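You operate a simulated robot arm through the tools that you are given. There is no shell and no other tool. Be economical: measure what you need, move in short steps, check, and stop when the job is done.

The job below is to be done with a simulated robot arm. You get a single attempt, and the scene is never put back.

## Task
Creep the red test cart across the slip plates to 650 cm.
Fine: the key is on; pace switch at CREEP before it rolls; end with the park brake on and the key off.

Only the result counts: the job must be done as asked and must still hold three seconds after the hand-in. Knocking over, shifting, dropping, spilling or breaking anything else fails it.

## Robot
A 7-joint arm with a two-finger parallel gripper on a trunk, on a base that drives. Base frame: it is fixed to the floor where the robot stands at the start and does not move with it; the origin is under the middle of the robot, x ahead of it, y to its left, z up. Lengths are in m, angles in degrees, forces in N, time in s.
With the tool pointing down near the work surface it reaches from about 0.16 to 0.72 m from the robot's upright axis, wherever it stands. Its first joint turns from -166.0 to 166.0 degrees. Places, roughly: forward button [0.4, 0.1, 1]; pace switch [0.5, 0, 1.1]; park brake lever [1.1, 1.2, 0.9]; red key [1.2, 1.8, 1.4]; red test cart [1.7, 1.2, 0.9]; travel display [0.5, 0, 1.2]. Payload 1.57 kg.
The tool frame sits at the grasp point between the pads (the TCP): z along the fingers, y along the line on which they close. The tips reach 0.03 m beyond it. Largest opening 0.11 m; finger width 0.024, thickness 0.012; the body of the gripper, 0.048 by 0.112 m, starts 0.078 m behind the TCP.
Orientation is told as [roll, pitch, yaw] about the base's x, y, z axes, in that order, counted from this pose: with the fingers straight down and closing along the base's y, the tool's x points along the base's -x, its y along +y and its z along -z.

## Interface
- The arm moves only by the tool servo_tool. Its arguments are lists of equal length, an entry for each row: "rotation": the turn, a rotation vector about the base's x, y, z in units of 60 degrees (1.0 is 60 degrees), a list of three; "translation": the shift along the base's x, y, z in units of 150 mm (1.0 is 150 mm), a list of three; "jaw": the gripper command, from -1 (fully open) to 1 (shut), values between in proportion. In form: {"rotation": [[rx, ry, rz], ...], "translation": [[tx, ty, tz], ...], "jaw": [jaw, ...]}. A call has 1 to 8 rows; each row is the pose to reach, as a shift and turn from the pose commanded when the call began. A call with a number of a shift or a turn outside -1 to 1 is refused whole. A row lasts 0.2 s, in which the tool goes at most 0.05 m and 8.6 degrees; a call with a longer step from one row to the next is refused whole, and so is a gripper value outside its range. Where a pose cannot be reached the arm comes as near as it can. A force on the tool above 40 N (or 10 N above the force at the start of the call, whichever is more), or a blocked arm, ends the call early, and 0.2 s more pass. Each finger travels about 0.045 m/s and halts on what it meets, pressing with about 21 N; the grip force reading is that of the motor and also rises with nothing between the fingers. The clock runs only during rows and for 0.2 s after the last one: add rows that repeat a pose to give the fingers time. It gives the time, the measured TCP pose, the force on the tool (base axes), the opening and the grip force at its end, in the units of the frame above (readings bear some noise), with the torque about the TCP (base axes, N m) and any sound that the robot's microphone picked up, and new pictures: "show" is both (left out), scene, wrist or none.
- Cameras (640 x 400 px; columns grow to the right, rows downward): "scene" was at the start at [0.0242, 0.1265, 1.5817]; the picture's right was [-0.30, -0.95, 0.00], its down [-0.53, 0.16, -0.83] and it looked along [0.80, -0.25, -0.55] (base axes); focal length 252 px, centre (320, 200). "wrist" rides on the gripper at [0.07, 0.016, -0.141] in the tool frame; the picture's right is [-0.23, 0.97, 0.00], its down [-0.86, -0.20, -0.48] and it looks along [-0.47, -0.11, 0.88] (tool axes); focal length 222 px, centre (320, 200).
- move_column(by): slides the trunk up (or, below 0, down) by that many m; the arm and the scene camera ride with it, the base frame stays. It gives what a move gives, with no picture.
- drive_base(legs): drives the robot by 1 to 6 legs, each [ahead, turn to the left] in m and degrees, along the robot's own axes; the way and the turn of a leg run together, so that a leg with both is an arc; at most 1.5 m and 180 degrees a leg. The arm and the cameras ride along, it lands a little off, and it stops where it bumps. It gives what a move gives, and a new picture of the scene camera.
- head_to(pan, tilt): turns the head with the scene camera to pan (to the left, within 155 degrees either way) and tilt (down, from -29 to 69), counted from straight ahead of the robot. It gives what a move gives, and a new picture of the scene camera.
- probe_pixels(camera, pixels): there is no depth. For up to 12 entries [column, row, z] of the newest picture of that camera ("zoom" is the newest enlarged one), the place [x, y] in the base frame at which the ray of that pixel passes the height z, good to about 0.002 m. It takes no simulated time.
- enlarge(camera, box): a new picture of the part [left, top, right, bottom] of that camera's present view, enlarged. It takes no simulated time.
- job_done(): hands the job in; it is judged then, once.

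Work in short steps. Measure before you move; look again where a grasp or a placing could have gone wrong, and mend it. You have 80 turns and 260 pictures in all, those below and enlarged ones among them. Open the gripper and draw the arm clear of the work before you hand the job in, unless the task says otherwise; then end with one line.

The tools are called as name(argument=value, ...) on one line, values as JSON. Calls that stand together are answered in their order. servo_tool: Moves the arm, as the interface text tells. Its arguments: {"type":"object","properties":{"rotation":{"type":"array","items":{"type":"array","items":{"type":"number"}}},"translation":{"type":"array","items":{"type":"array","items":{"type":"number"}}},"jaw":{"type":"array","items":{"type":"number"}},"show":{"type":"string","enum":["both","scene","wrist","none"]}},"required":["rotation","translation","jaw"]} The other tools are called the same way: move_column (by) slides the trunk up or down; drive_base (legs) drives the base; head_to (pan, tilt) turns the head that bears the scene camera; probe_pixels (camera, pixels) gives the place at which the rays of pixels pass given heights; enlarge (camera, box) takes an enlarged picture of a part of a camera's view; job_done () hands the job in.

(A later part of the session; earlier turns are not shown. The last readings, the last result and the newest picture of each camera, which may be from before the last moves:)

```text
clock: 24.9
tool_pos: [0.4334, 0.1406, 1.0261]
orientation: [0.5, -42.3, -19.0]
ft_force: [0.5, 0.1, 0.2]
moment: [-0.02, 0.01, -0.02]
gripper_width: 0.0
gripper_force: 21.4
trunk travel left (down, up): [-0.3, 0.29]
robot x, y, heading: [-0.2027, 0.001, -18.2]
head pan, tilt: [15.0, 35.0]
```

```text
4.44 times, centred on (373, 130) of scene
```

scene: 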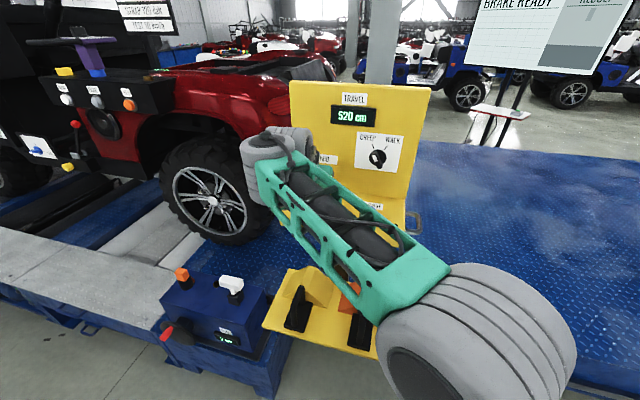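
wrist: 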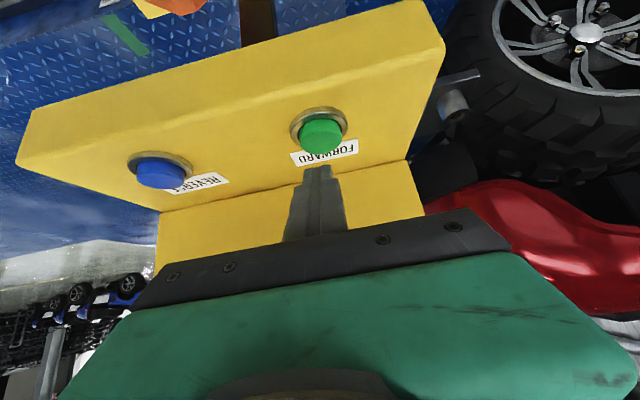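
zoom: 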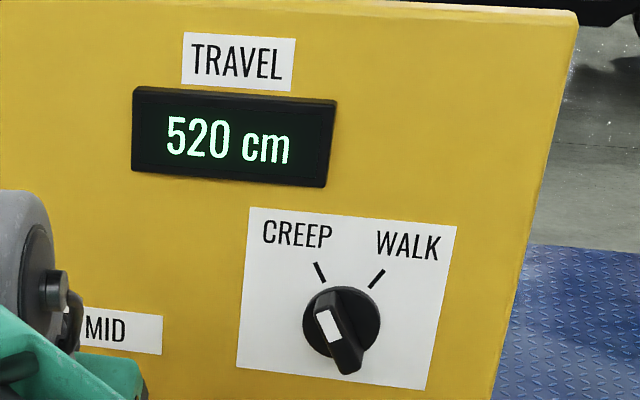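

CREEP is confirmed and the display is still 520. I'll press down and hold, to see the position and force.

servo_tool(rotation=[[0, 0, 0], [0, 0, 0], [0, 0, 0]], translation=[[0, 0, -0.1], [0, 0, -0.17], [0, 0, -0.17]], jaw=[1, 1, 1])

enlarge(camera="wrist", box=[260, 90, 388, 170])

```text
clock: 25.7
tool_pos: [0.4324, 0.1413, 1.0027]
orientation: [0.6, -42.3, -19.0]
ft_force: [0.5, 0.9, 3.7]
moment: [-0.02, -0.06, 0.02]
gripper_width: 0.0003
gripper_force: 20.8
trunk travel left (down, up): [-0.3, 0.29]
robot x, y, heading: [-0.202, -0.0, -18.1]
head pan, tilt: [15.0, 35.0]
heard: click
```

scene: 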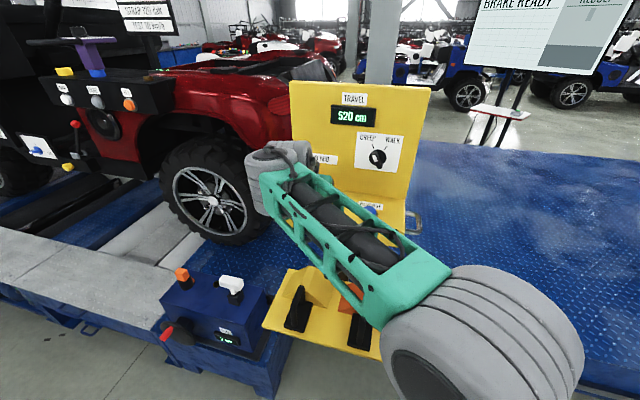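
wrist: 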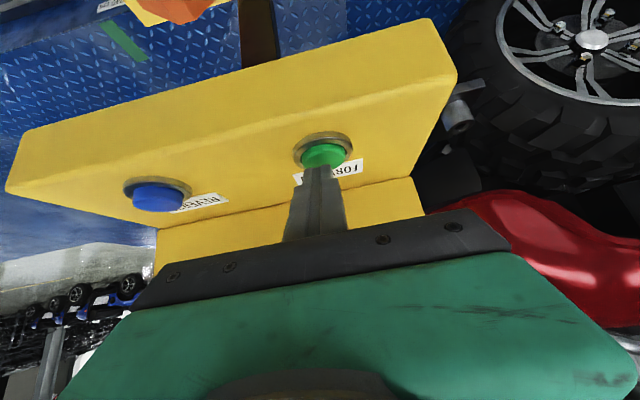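

```text
5.00 times, centred on (324, 130) of wrist
```

zoom: 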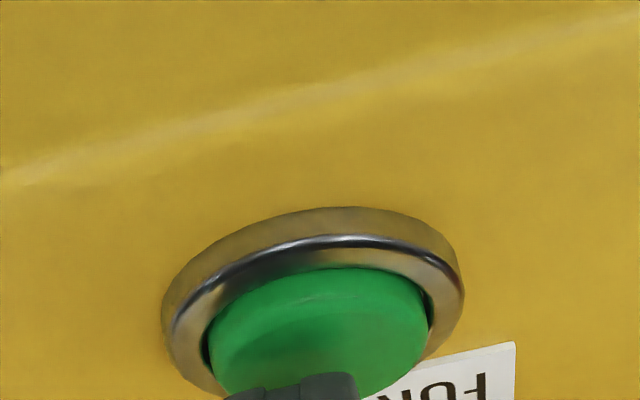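

A click was heard with the button depressed (3.7 N). I'll hold it and watch the display.

servo_tool(rotation=[[0, 0, 0], [0, 0, 0]], translation=[[0, 0, 0], [0, 0, 0]], jaw=[1, 1], show="scene")

enlarge(camera="scene", box=[325, 85, 421, 175])

```text
clock: 26.3
tool_pos: [0.433, 0.1414, 1.0021]
orientation: [0.7, -42.2, -19.1]
ft_force: [2.2, 1.2, 5.3]
moment: [-0.05, -0.15, 0.02]
gripper_width: 0.0
gripper_force: 21.3
trunk travel left (down, up): [-0.3, 0.29]
robot x, y, heading: [-0.1987, -0.0013, -18.1]
head pan, tilt: [15.0, 35.0]
```

scene: 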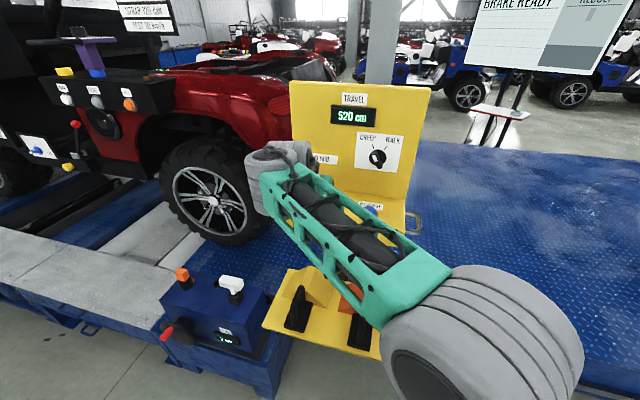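

```text
4.44 times, centred on (373, 130) of scene
```

zoom: 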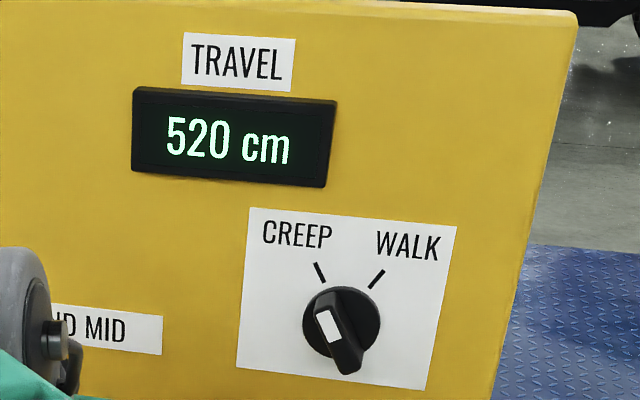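

It isn't rolling, so the park brake is probably on. I'll release the button, raise the arm, and survey the route to the lever.

servo_tool(rotation=[[0, 0, 0], [0, 0, 0], [0, 0, 0], [0, 0, 0], [0, 0, 0]], translation=[[0, 0, 0.2], [-0.2, 0, 0.5], [-0.5, -0.1, 0.8], [-0.8, -0.3, 0.9], [-1.0, -0.5, 1.0]], jaw=[1, 1, 1, 1, 1], show="none")

head_to(pan=65, tilt=35)

probe_pixels(camera="scene", pixels=[[320, 380, 0], [320, 300, 0], [200, 300, 0], [200, 380, 0], [100, 300, 0]])

```text
refused: row 2 steps farther than a row can; nothing moved
```

```text
clock: 27.5
tool_pos: [0.4334, 0.1415, 1.0018]
orientation: [0.6, -42.1, -19.0]
ft_force: [2.2, 1.0, 8.0]
moment: [0.01, -0.14, 0.0]
gripper_width: 0.0
gripper_force: 21.5
trunk travel left (down, up): [-0.3, 0.29]
robot x, y, heading: [-0.2009, -0.0024, -18.1]
head pan, tilt: [65.0, 35.0]
```

scene: 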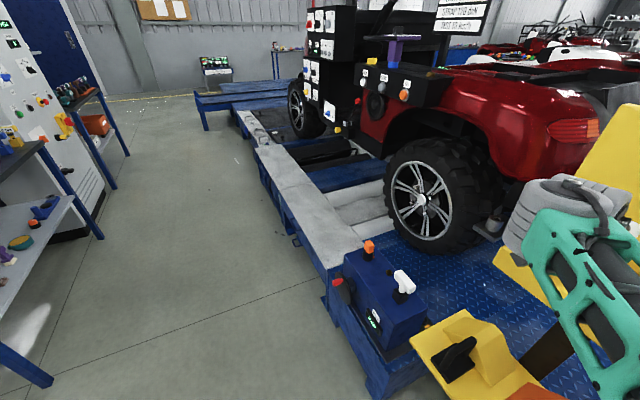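

```text
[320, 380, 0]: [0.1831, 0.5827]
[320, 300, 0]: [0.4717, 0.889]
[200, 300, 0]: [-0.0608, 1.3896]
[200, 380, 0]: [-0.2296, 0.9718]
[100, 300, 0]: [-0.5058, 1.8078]
```

servo_tool(rotation=[[0, 0, 0], [0, 0, 0], [0, 0, 0], [0, 0, 0], [0, 0, 0], [0, 0, 0]], translation=[[0, 0, 0.2], [-0.15, 0, 0.4], [-0.35, -0.1, 0.6], [-0.55, -0.25, 0.75], [-0.75, -0.4, 0.9], [-0.9, -0.5, 1.0]], jaw=[1, 1, 1, 1, 1, 1], show="none")

probe_pixels(camera="scene", pixels=[[328, 322, 0], [270, 205, 0], [246, 150, 0], [375, 395, 0], [337, 282, 0.7], [370, 243, 0.85], [104, 240, 0], [50, 380, 0], [344, 130, 0.7], [360, 240, 0.5], [258, 147, 0.5]])

```text
clock: 28.9
tool_pos: [0.2994, 0.0645, 1.1527]
orientation: [0.4, -42.2, -18.9]
ft_force: [0.8, 0.9, -0.3]
moment: [-0.02, 0.0, -0.01]
gripper_width: 0.0
gripper_force: 20.8
trunk travel left (down, up): [-0.3, 0.29]
robot x, y, heading: [-0.2027, 0.0012, -18.1]
head pan, tilt: [65.0, 35.0]
```

```text
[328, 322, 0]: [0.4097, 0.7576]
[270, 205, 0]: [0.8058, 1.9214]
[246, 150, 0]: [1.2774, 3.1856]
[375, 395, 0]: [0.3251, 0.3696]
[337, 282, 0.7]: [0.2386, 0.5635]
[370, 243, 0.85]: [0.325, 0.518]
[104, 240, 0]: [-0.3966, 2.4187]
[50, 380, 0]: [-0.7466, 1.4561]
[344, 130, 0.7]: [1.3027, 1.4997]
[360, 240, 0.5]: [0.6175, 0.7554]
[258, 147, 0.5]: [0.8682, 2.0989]
```

The bench runs along (0.31,0.95). I'll back off, turn left 90°, drive alongside it 1.5 m, and turn back to face the lever.

drive_base(legs=[[-0.25, 0], [0, 90], [1.5, 0], [0, -90]])

head_to(pan=0, tilt=30)

```text
clock: 45.5
tool_pos: [0.4867, 1.5854, 1.1524]
orientation: [0.6, -42.2, -18.7]
ft_force: [-1.2, -0.1, -0.2]
moment: [0.0, 0.02, 0.0]
gripper_width: 0.0
gripper_force: 20.8
trunk travel left (down, up): [-0.3, 0.29]
robot x, y, heading: [-0.0141, 1.5163, -17.8]
head pan, tilt: [65.0, 35.0]
```

scene: 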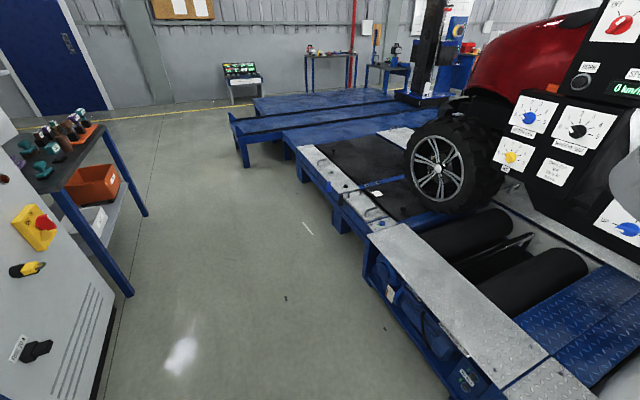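

```text
clock: 46.9
tool_pos: [0.4871, 1.5856, 1.1516]
orientation: [0.5, -42.2, -18.6]
ft_force: [0.1, 0.7, 0.6]
moment: [-0.02, 0.01, 0.01]
gripper_width: 0.0
gripper_force: 20.9
trunk travel left (down, up): [-0.3, 0.29]
robot x, y, heading: [-0.0166, 1.5155, -17.7]
head pan, tilt: [0.0, 30.0]
```

scene: 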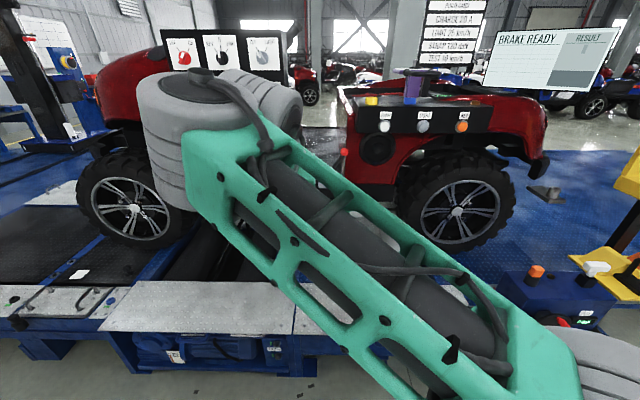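

enlarge(camera="scene", box=[150, 25, 310, 125])

enlarge(camera="wrist", box=[0, 0, 640, 400])

enlarge(camera="scene", box=[280, 90, 440, 230])

```text
4.00 times, centred on (230, 75) of scene
```

zoom: 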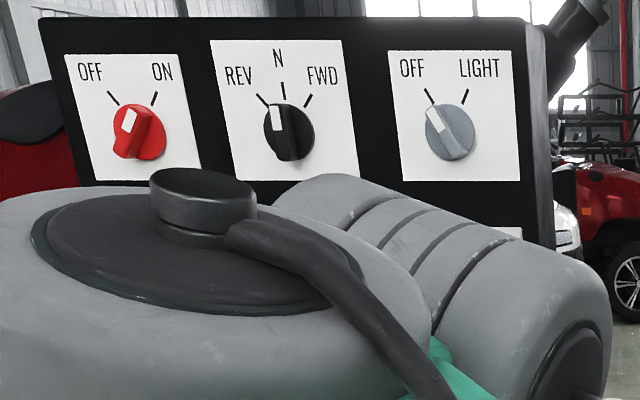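

```text
1.00 times, centred on (320, 200) of wrist (not enlarged: the box is as wide or as high as the picture)
```

zoom: 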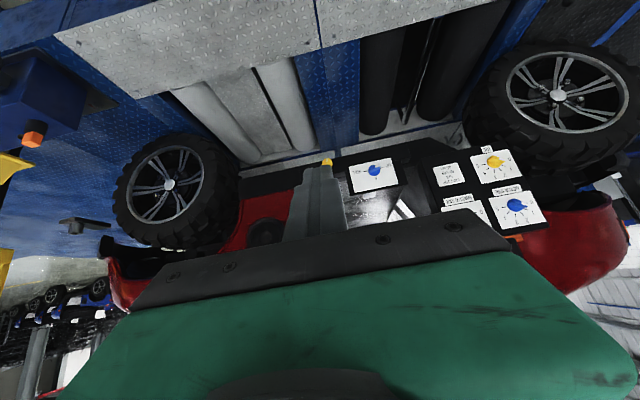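

```text
2.86 times, centred on (360, 160) of scene
```

zoom: 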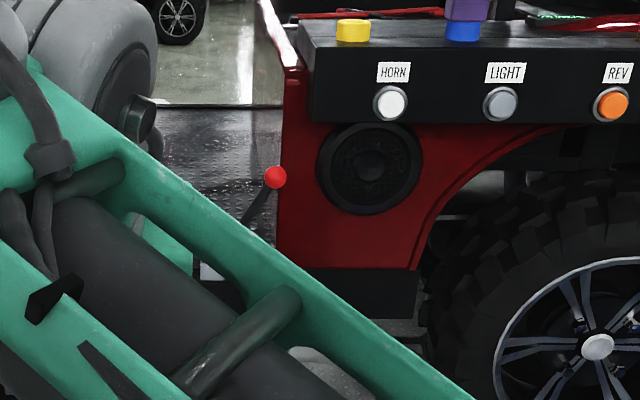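

The key is actually at OFF, so it must be turned ON first. I'll drive about 0.47 m further along to the key panel, raise the trunk, and look at the lever from there.

drive_base(legs=[[0, 90], [0.47, 0], [0, -90], [0.3, 0]])

move_column(by=0.27)

head_to(pan=-20, tilt=35)

head_to(pan=15, tilt=20)

```text
clock: 59.0
tool_pos: [0.9057, 1.9271, 1.1516]
orientation: [0.5, -42.2, -19.4]
ft_force: [0.5, 0.1, -0.4]
moment: [0.0, -0.03, 0.04]
gripper_width: 0.0003
gripper_force: 21.1
trunk travel left (down, up): [-0.3, 0.29]
robot x, y, heading: [0.4075, 1.8683, -18.6]
head pan, tilt: [0.0, 30.0]
```

scene: 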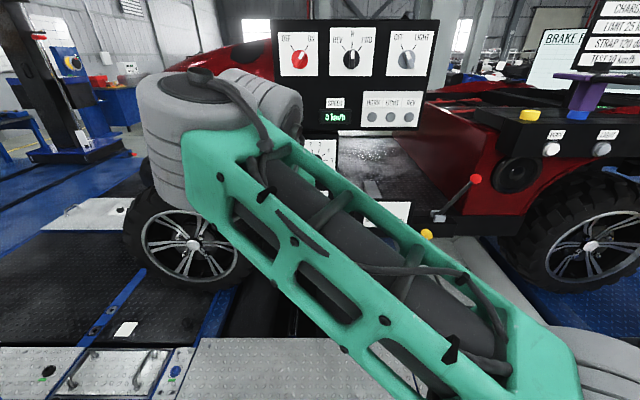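

```text
clock: 61.8
tool_pos: [0.9059, 1.929, 1.4224]
orientation: [0.6, -42.1, -19.4]
ft_force: [-0.4, 0.7, 0.6]
moment: [0.02, 0.0, 0.01]
gripper_width: 0.0
gripper_force: 20.8
trunk travel left (down, up): [-0.57, 0.02]
robot x, y, heading: [0.4059, 1.8703, -18.5]
head pan, tilt: [0.0, 30.0]
```

```text
clock: 62.6
tool_pos: [0.906, 1.9284, 1.4219]
orientation: [0.6, -42.2, -19.4]
ft_force: [-0.4, 0.3, -0.5]
moment: [-0.01, 0.0, 0.03]
gripper_width: 0.0002
gripper_force: 21.0
trunk travel left (down, up): [-0.57, 0.02]
robot x, y, heading: [0.407, 1.8667, -18.4]
head pan, tilt: [-20.0, 35.0]
```

scene: 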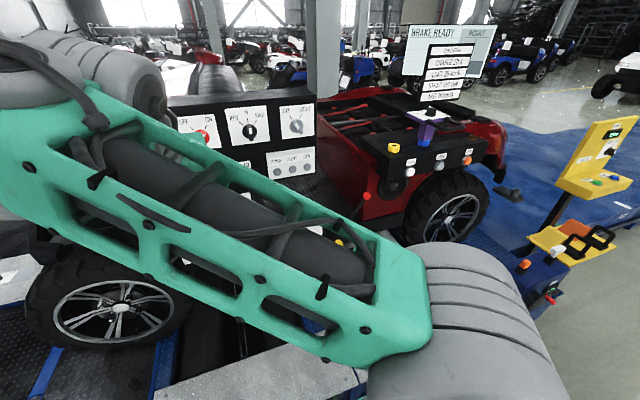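

```text
clock: 63.6
tool_pos: [0.9056, 1.9285, 1.4229]
orientation: [0.5, -42.2, -19.4]
ft_force: [0.0, 0.6, 0.0]
moment: [0.0, 0.0, -0.04]
gripper_width: 0.0
gripper_force: 21.2
trunk travel left (down, up): [-0.57, 0.02]
robot x, y, heading: [0.4061, 1.8662, -18.5]
head pan, tilt: [15.0, 20.0]
```

scene: 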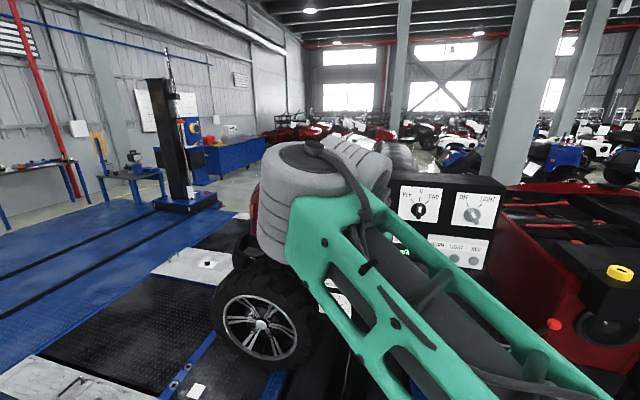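

I'm in position (h≈-0.19, l≈1.90). I'll take a wrist view and locate the key.

servo_tool(rotation=[[0, 0, 0]], translation=[[0, 0, 0]], jaw=[1], show="wrist")

head_to(pan=-12, tilt=35)

enlarge(camera="scene", box=[100, 60, 260, 160])

enlarge(camera="wrist", box=[260, 20, 500, 170])

```text
clock: 64.0
tool_pos: [0.9058, 1.9291, 1.4224]
orientation: [0.5, -42.2, -19.4]
ft_force: [0.1, -0.7, 0.6]
moment: [0.01, 0.01, 0.02]
gripper_width: 0.0002
gripper_force: 21.1
trunk travel left (down, up): [-0.57, 0.02]
robot x, y, heading: [0.4054, 1.8682, -18.3]
head pan, tilt: [15.0, 20.0]
```

wrist: 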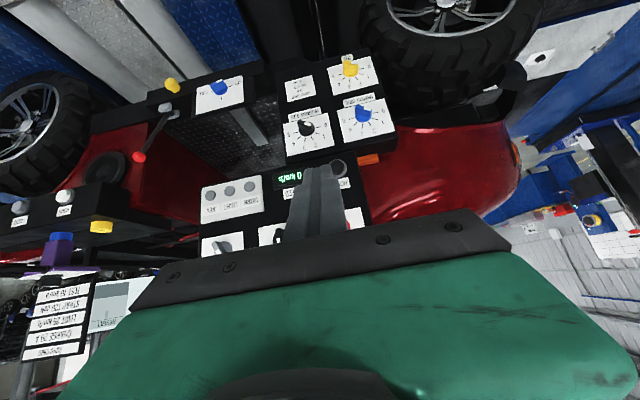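

```text
clock: 64.9
tool_pos: [0.9057, 1.9276, 1.4225]
orientation: [0.5, -42.1, -19.4]
ft_force: [-0.7, -0.2, -0.1]
moment: [0.01, -0.02, 0.02]
gripper_width: 0.0
gripper_force: 20.8
trunk travel left (down, up): [-0.57, 0.02]
robot x, y, heading: [0.4041, 1.8651, -18.4]
head pan, tilt: [-12.0, 35.0]
```

scene: 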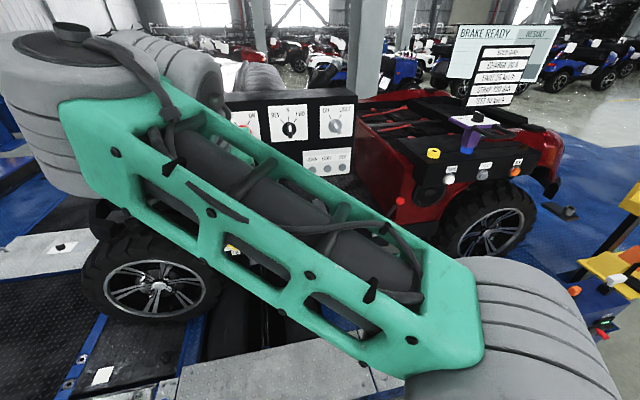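

```text
4.00 times, centred on (180, 110) of scene
```

zoom: 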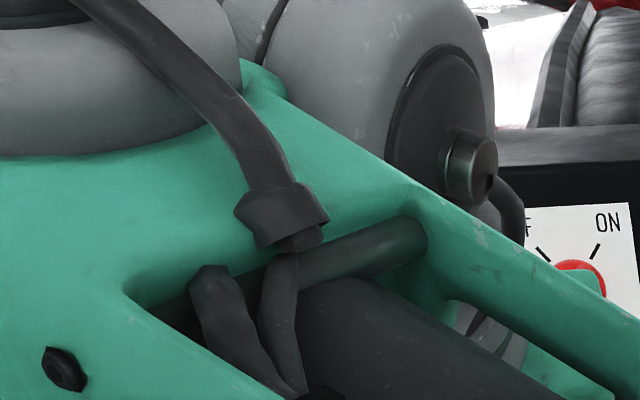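

```text
2.67 times, centred on (380, 95) of wrist
```

zoom: 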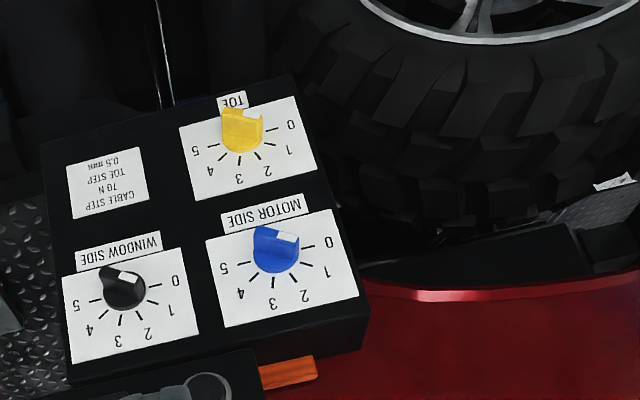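

The key plate is hidden by the fingers near (345,220). I'll shift the tool right and forward to bring the key into the wrist view.

servo_tool(rotation=[[0, 0, 0], [0, 0, 0], [0, 0, 0], [0, 0, 0]], translation=[[0.14, -0.28, 0], [0.28, -0.56, 0], [0.42, -0.84, 0], [0.42, -0.84, 0]], jaw=[1, 1, 1, 1])

enlarge(camera="wrist", box=[330, 90, 490, 210])

```text
clock: 65.9
tool_pos: [0.9712, 1.8013, 1.4241]
orientation: [0.6, -42.2, -19.3]
ft_force: [0.7, 0.2, 0.1]
moment: [0.02, 0.01, 0.0]
gripper_width: 0.0001
gripper_force: 21.5
trunk travel left (down, up): [-0.57, 0.02]
robot x, y, heading: [0.4062, 1.8687, -18.7]
head pan, tilt: [-12.0, 35.0]
```

scene: 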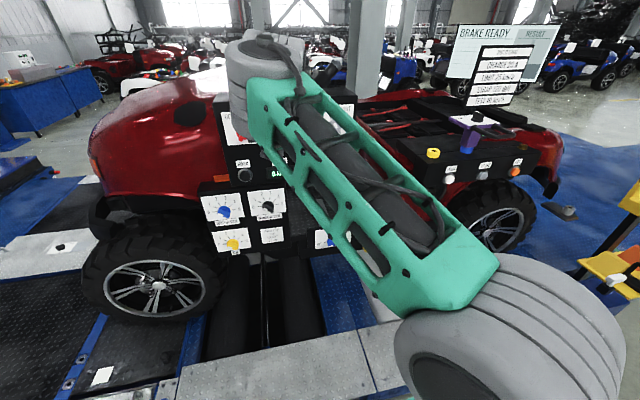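
wrist: 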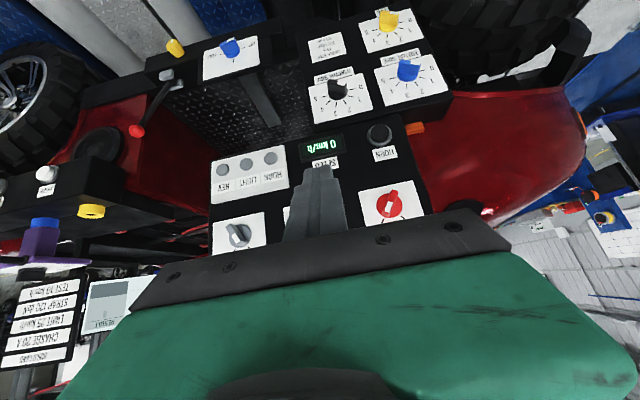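

```text
3.33 times, centred on (410, 150) of wrist
```

zoom: 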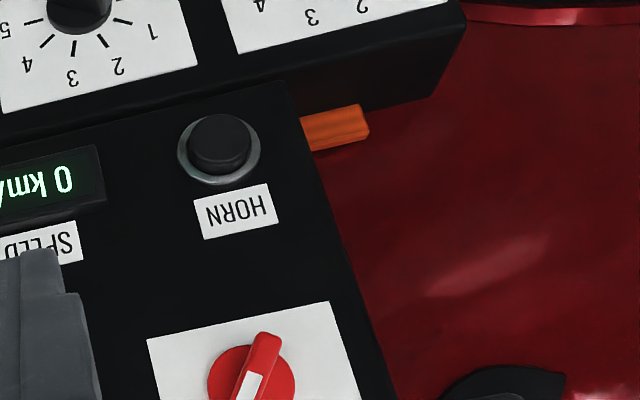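

The key is visible at (390,205) in the wrist view. I'll probe its ray, then raise the tool for a second view.

probe_pixels(camera="wrist", pixels=[[390, 205, 1.35], [390, 205, 1.4], [390, 205, 1.45], [380, 133, 1.25], [380, 133, 1.3], [337, 89, 1.1], [337, 89, 1.2]])

servo_tool(rotation=[[0, 0, 0], [0, 0, 0], [0, 0, 0], [0, 0, 0]], translation=[[0.2, -0.07, 0.0], [0.4, -0.13, 0.0], [0.5, -0.16, 0.0], [0.5, -0.16, 0.0]], jaw=[1, 1, 1, 1], show="wrist")

enlarge(camera="wrist", box=[330, 90, 490, 210])

```text
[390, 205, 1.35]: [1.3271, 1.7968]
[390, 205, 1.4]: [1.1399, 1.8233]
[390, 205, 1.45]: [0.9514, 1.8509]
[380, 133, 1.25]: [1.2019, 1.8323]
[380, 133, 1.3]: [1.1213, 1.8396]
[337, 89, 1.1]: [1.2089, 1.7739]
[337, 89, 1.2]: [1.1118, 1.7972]
```

```text
clock: 66.9
tool_pos: [1.0468, 1.7783, 1.4233]
orientation: [0.5, -42.3, -19.3]
ft_force: [0.5, 0.4, 0.1]
moment: [0.02, 0.04, 0.05]
gripper_width: 0.0
gripper_force: 21.4
trunk travel left (down, up): [-0.57, 0.02]
robot x, y, heading: [0.4063, 1.8627, -18.6]
head pan, tilt: [-12.0, 35.0]
```

wrist: 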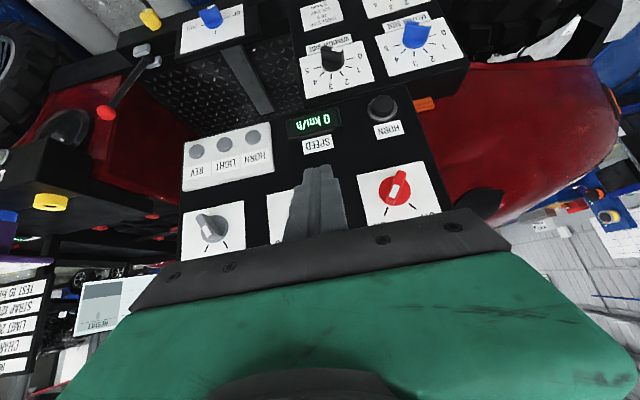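

```text
3.33 times, centred on (410, 150) of wrist
```

zoom: 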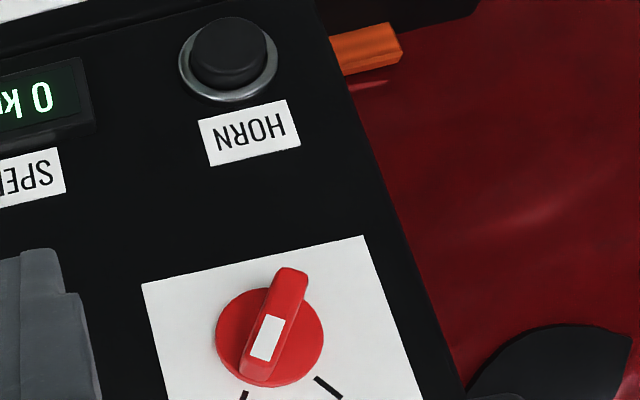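

From here the key's mark points to the ON tick (the view is upside down), so it is already ON. I'll probe to fix its position and check the selector.

probe_pixels(camera="wrist", pixels=[[395, 191.5, 1.35], [395, 191.5, 1.4], [395, 191.5, 1.45], [382, 107, 1.25], [382, 107, 1.3], [106, 112, 0.9], [106, 112, 1.0], [212, 228, 1.4]])

enlarge(camera="wrist", box=[180, 170, 460, 250])

enlarge(camera="wrist", box=[80, 0, 240, 120])

```text
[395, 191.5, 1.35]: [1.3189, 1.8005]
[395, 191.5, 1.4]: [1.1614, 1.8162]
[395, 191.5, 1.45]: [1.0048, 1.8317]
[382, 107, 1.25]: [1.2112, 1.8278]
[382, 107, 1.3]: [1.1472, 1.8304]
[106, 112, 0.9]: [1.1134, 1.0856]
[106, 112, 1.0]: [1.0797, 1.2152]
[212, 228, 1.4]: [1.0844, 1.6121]
```

```text
2.29 times, centred on (320, 210) of wrist
```

zoom: 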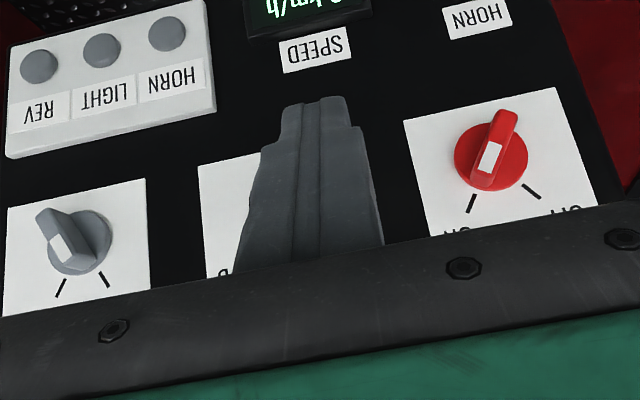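

```text
3.33 times, centred on (160, 60) of wrist
```

zoom: 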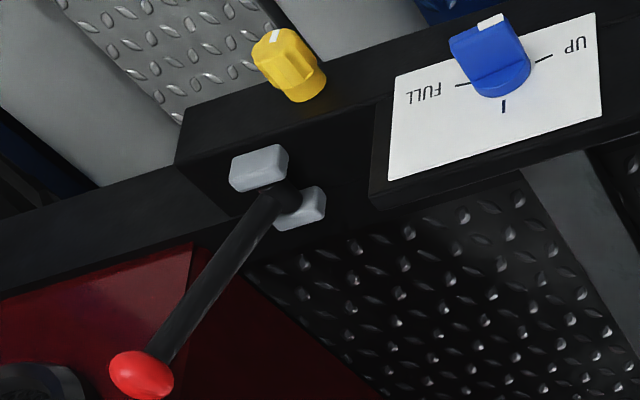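

The key is ON, and the lever leans toward the rear with its ball near (1.10,1.15,0.95). I'll shift the tool right to reveal the selector before heading to the lever.

servo_tool(rotation=[[0, 0, 0], [0, 0, 0], [0, 0, 0]], translation=[[-0.12, -0.28, 0.0], [-0.24, -0.56, 0.0], [-0.24, -0.7, 0.0]], jaw=[1, 1, 1], show="wrist")

enlarge(camera="wrist", box=[330, 150, 490, 250])

enlarge(camera="wrist", box=[130, 60, 290, 160])

```text
clock: 67.7
tool_pos: [1.0087, 1.671, 1.4224]
orientation: [0.5, -42.2, -19.4]
ft_force: [0.2, -0.5, 0.6]
moment: [0.0, -0.02, 0.01]
gripper_width: 0.0003
gripper_force: 21.4
trunk travel left (down, up): [-0.57, 0.02]
robot x, y, heading: [0.4044, 1.8657, -18.4]
head pan, tilt: [-12.0, 35.0]
```

wrist: 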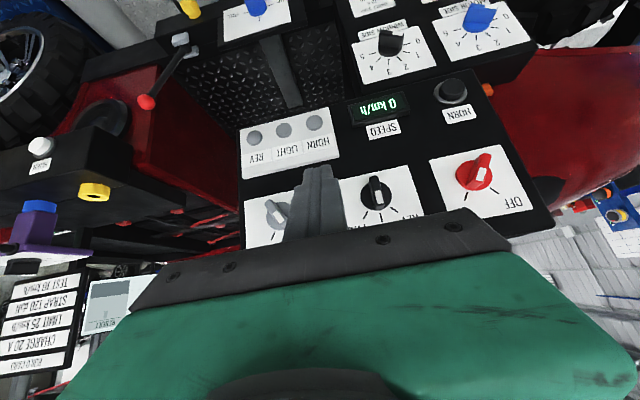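

```text
4.00 times, centred on (410, 200) of wrist
```

zoom: 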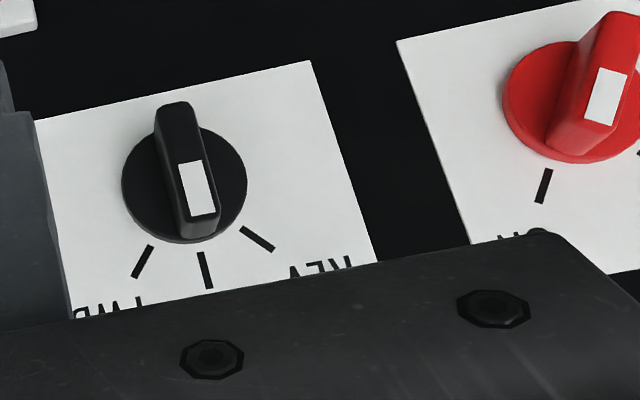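

```text
4.00 times, centred on (210, 110) of wrist
```

zoom: 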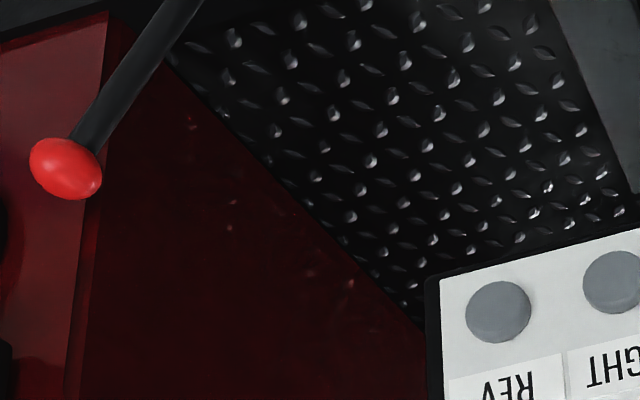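

The selector is at N and the key ON, so the brake is what holds the cart. I'll triangulate the lever ball.

probe_pixels(camera="wrist", pixels=[[146, 102, 0.9], [146, 102, 1.0], [180, 40, 0.7], [180, 40, 0.8], [474, 172, 1.35], [474, 172, 1.4], [474, 172, 1.45], [452, 91, 1.2], [452, 91, 1.25]])

drive_base(legs=[[-0.25, 0], [0, -90], [0.6, 0], [0, 90]])

head_to(pan=15, tilt=35)

```text
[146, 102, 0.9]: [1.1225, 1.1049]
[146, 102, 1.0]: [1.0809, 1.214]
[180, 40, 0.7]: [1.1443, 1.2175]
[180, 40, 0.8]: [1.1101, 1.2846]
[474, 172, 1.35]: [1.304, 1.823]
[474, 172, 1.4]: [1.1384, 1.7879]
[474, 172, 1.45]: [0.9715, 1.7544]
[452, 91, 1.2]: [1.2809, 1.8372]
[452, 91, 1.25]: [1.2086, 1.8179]
```

```text
clock: 80.3
tool_pos: [0.5764, 1.1878, 1.4225]
orientation: [0.6, -42.2, -18.2]
ft_force: [0.2, 0.0, -1.8]
moment: [-0.01, 0.03, -0.03]
gripper_width: 0.0002
gripper_force: 21.4
trunk travel left (down, up): [-0.57, 0.02]
robot x, y, heading: [-0.0323, 1.3708, -17.6]
head pan, tilt: [-12.0, 35.0]
```

scene: 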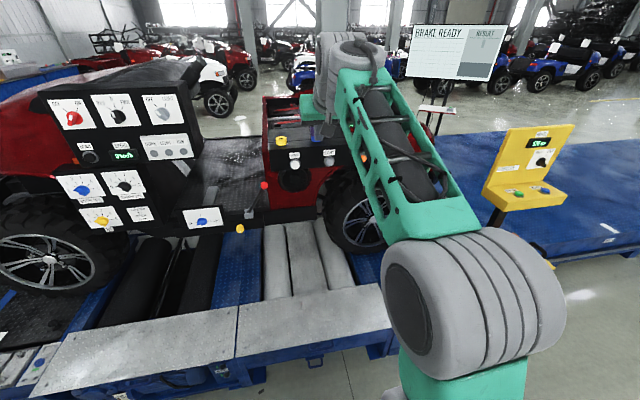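

```text
clock: 81.2
tool_pos: [0.5769, 1.1879, 1.4223]
orientation: [0.5, -42.2, -18.2]
ft_force: [-0.6, -0.1, 0.1]
moment: [-0.04, -0.02, 0.03]
gripper_width: 0.0
gripper_force: 20.6
trunk travel left (down, up): [-0.57, 0.02]
robot x, y, heading: [-0.033, 1.3698, -17.2]
head pan, tilt: [15.0, 35.0]
```

scene: 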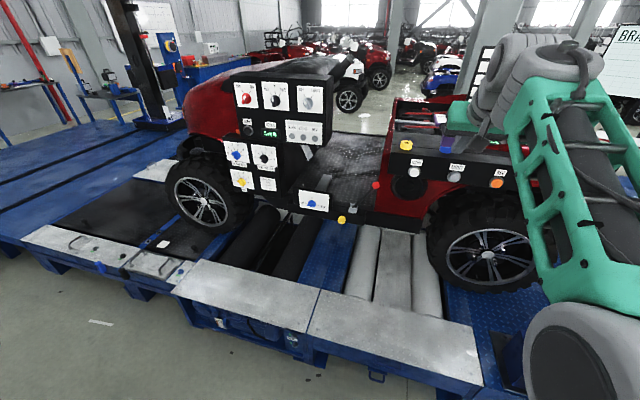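

enlarge(camera="scene", box=[320, 165, 400, 225])

probe_pixels(camera="scene", pixels=[[376, 185, 0.9], [376, 185, 1.0], [352, 211, 0.75], [352, 211, 0.85]])

```text
6.67 times, centred on (360, 195) of scene
```

zoom: 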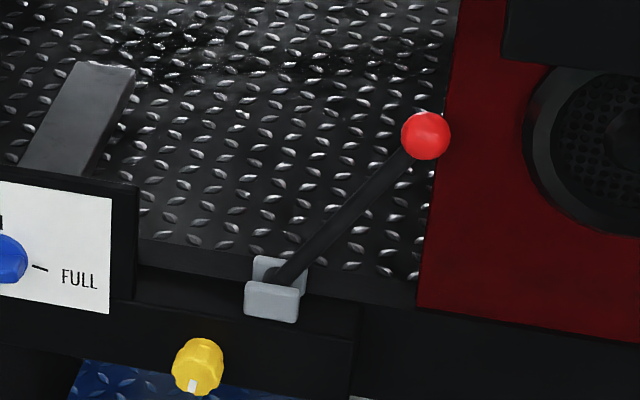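

```text
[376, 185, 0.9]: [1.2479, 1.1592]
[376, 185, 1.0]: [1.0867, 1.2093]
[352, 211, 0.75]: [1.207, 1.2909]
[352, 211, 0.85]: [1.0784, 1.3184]
```

The ball is at about (1.084,1.209,1.0) and the pivot near (1.087,1.319,0.85), so the lever leans about 35° rearward. I'll pull the arm in, lower the trunk, drive up, and then straddle the mid-shaft and push it forward.

servo_tool(rotation=[[0, 0, 0], [0, 0, 0], [0, 0, 0], [0, 0, 0], [0, 0, 0], [0, 0, 0]], translation=[[-0.1, 0.25, 0], [-0.2, 0.5, 0], [-0.3, 0.75, 0], [-0.4, 1.0, 0], [-0.4, 1.0, 0], [-0.4, 1.0, 0]], jaw=[1, 0.5, 0, 0, 0, 0], show="none")

move_column(by=-0.44)

drive_base(legs=[[0.42, 0]])

```text
clock: 82.6
tool_pos: [0.516, 1.3384, 1.4206]
orientation: [0.5, -42.3, -18.2]
ft_force: [-0.1, -0.1, -0.2]
moment: [0.04, 0.01, -0.01]
gripper_width: 0.0551
gripper_force: 0.0
trunk travel left (down, up): [-0.57, 0.02]
robot x, y, heading: [-0.0326, 1.3669, -17.5]
head pan, tilt: [15.0, 35.0]
```

```text
refused: -0.44 is not a number from -0.4 to 0.4
```

```text
clock: 84.8
tool_pos: [0.8287, 1.2455, 1.4209]
orientation: [0.6, -42.3, -17.9]
ft_force: [-1.7, 0.2, -0.6]
moment: [0.0, -0.02, 0.02]
gripper_width: 0.0553
gripper_force: 0.0
trunk travel left (down, up): [-0.57, 0.02]
robot x, y, heading: [0.2859, 1.2701, -16.9]
head pan, tilt: [15.0, 35.0]
stopped in leg 1: the robot was blocked; the commanded pose is now the measured one
```

scene: 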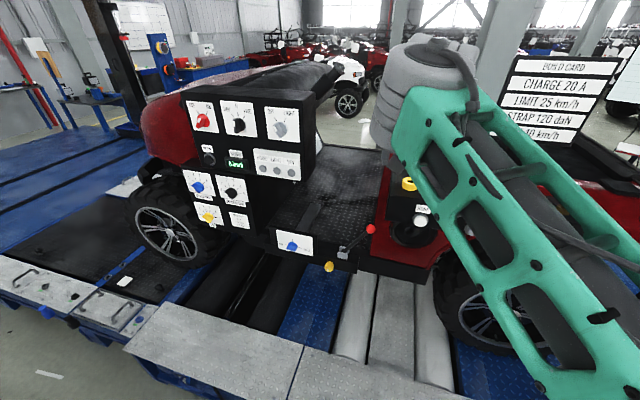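

The base is blocked by the bench at h≈-0.12. I'll back off, sidestep 0.2 m toward the front, lower the trunk, and re-approach, stopping just short of the bench.

drive_base(legs=[[-0.2, 0], [0, 89], [0.2, 0], [0, -90]])

move_column(by=-0.4)

drive_base(legs=[[0.18, 0]])

```text
clock: 95.1
tool_pos: [0.7071, 1.5126, 1.4187]
orientation: [0.4, -42.1, -16.0]
ft_force: [0.3, -0.5, -0.5]
moment: [-0.02, -0.02, -0.03]
gripper_width: 0.0552
gripper_force: 0.2
trunk travel left (down, up): [-0.57, 0.02]
robot x, y, heading: [0.1589, 1.5198, -15.1]
head pan, tilt: [15.0, 35.0]
```

scene: 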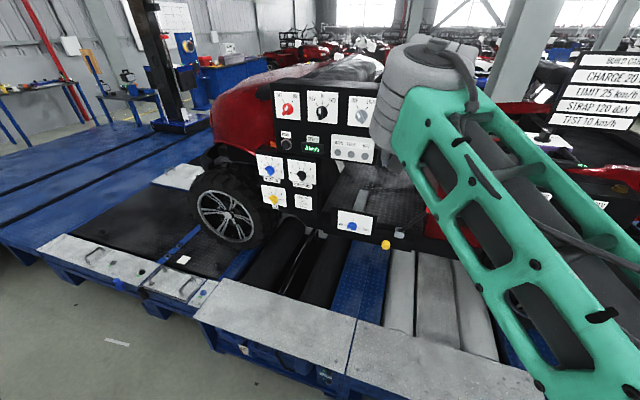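

```text
clock: 98.9
tool_pos: [0.7077, 1.5105, 1.0191]
orientation: [0.4, -42.1, -16.0]
ft_force: [0.0, -0.1, 0.1]
moment: [0.04, -0.02, -0.02]
gripper_width: 0.0551
gripper_force: 0.2
trunk travel left (down, up): [-0.17, 0.42]
robot x, y, heading: [0.1558, 1.524, -15.2]
head pan, tilt: [15.0, 35.0]
```

```text
clock: 100.4
tool_pos: [0.883, 1.4631, 1.019]
orientation: [0.4, -42.2, -16.1]
ft_force: [-0.3, -0.3, 0.5]
moment: [0.01, 0.01, -0.01]
gripper_width: 0.0551
gripper_force: 0.0
trunk travel left (down, up): [-0.17, 0.42]
robot x, y, heading: [0.332, 1.4753, -15.7]
head pan, tilt: [15.0, 35.0]
```

scene: 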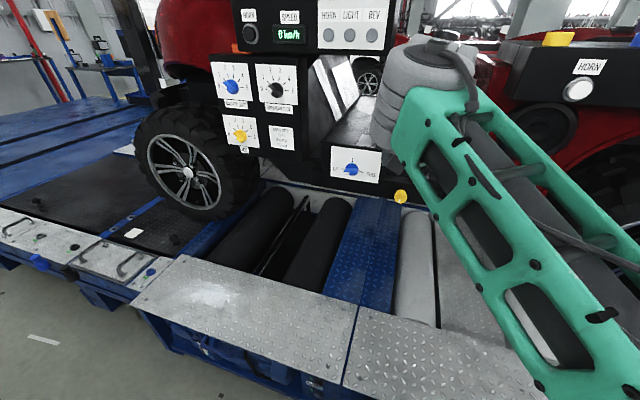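

Now at h=-0.14, l=1.506. I'll line the tool up in front of the lever (l=1.53, z≈0.94) and check the wrist view.

servo_tool(rotation=[[0, 0, 0], [0, 0, 0], [0, 0, 0], [0, 0, 0], [0, 0, 0]], translation=[[-0.07, -0.22, -0.14], [-0.14, -0.43, -0.28], [-0.21, -0.65, -0.42], [-0.276, -0.85, -0.54], [-0.276, -0.85, -0.54]], jaw=[0, 0, 0, 0, 0])

enlarge(camera="wrist", box=[220, 90, 420, 215])

```text
clock: 101.6
tool_pos: [0.8421, 1.3356, 0.939]
orientation: [0.4, -42.0, -16.3]
ft_force: [-0.4, 0.5, 0.9]
moment: [0.02, -0.02, 0.0]
gripper_width: 0.0547
gripper_force: 0.0
trunk travel left (down, up): [-0.17, 0.42]
robot x, y, heading: [0.3338, 1.4738, -15.6]
head pan, tilt: [15.0, 35.0]
```

scene: 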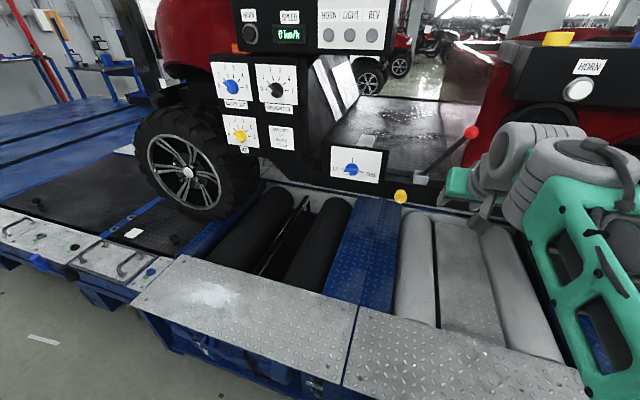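
wrist: 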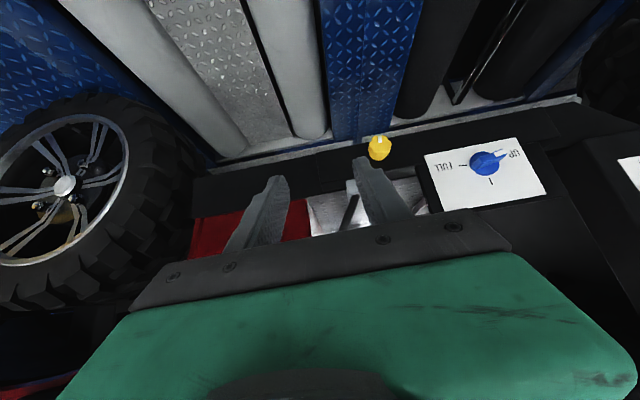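

```text
3.20 times, centred on (320, 152) of wrist
```

zoom: 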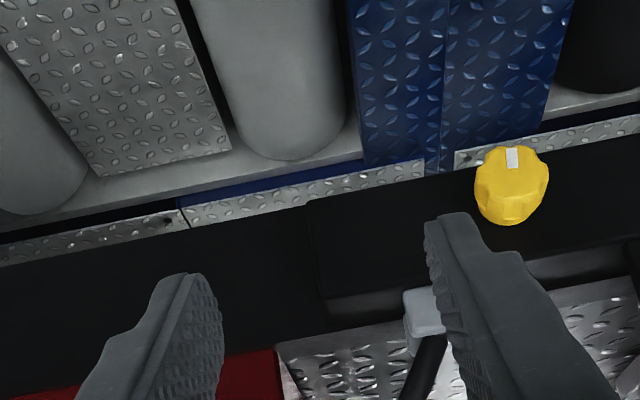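

The lever passes between the fingers. I'll refine its position with the scene camera.

enlarge(camera="scene", box=[390, 110, 518, 190])

probe_pixels(camera="scene", pixels=[[471, 132, 0.98], [471, 132, 1.0], [421, 178, 0.83], [421, 178, 0.86], [401, 196, 0.8]])

probe_pixels(camera="wrist", pixels=[[353, 187, 0.83], [353, 187, 0.86], [379, 147, 0.8], [232, 217, 0.7]])

```text
5.00 times, centred on (454, 150) of scene
```

zoom: 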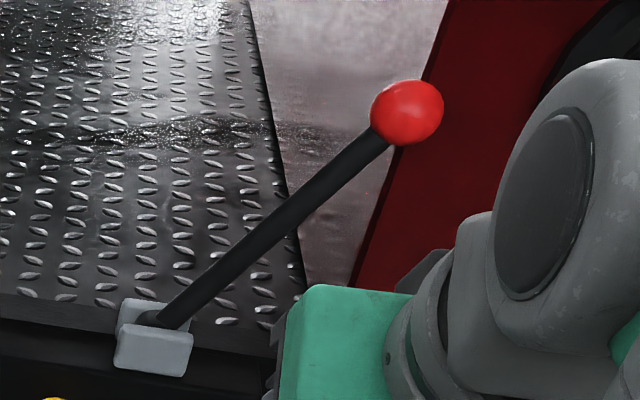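

```text
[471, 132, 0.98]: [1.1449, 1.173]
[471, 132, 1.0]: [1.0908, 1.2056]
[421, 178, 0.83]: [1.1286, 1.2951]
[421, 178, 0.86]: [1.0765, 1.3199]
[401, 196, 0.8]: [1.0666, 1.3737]
```

```text
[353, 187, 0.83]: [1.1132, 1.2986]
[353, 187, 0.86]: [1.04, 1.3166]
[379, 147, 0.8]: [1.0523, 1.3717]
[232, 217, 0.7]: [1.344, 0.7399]
```

I'll advance toward the shaft, biased 15 mm forward so the gripper stays clear of the console.

servo_tool(rotation=[[0, 0, 0], [0, 0, 0], [0, 0, 0], [0, 0, 0], [0, 0, 0]], translation=[[0.25, 0.015, 0], [0.5, -0.06, 0], [0.75, -0.14, 0], [0.97, -0.21, 0], [0.97, -0.21, 0]], jaw=[0, 0, 0, 0, 0])

enlarge(camera="wrist", box=[220, 90, 420, 215])

enlarge(camera="scene", box=[400, 60, 592, 180])

```text
clock: 102.8
tool_pos: [0.9867, 1.3037, 0.9388]
orientation: [0.4, -42.1, -16.1]
ft_force: [0.2, -0.4, 0.0]
moment: [0.0, 0.0, 0.0]
gripper_width: 0.055
gripper_force: 0.0
trunk travel left (down, up): [-0.17, 0.42]
robot x, y, heading: [0.3361, 1.4749, -15.6]
head pan, tilt: [15.0, 35.0]
```

scene: 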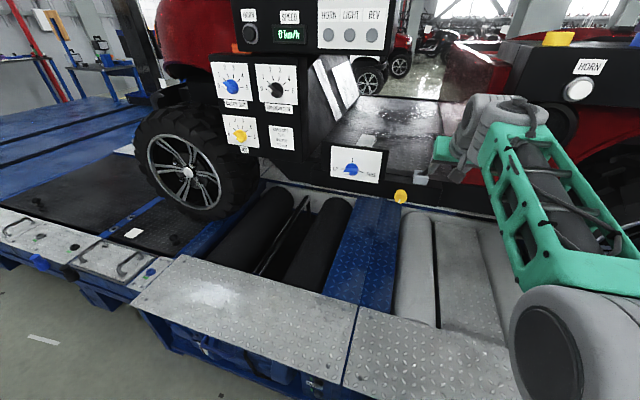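
wrist: 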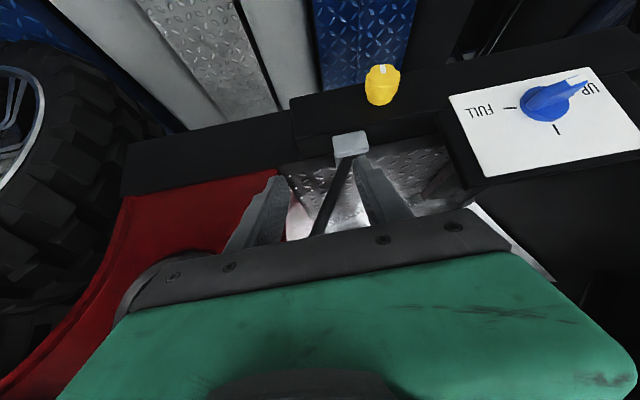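

```text
3.20 times, centred on (320, 152) of wrist
```

zoom: 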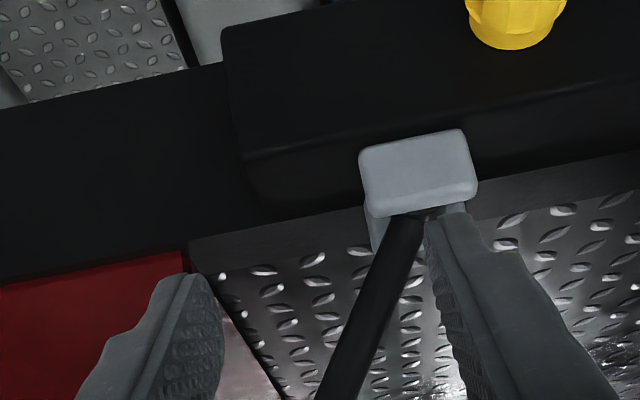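

```text
3.33 times, centred on (496, 120) of scene
```

zoom: 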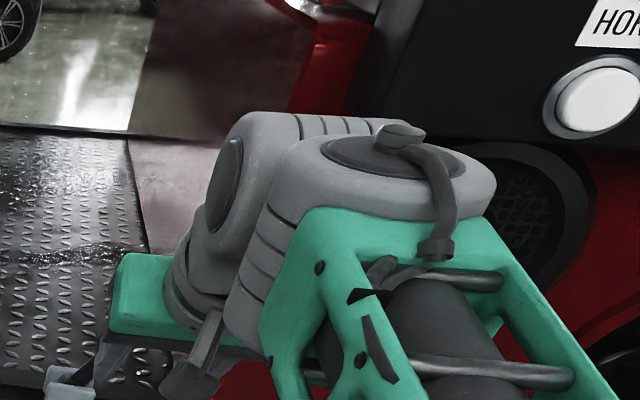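

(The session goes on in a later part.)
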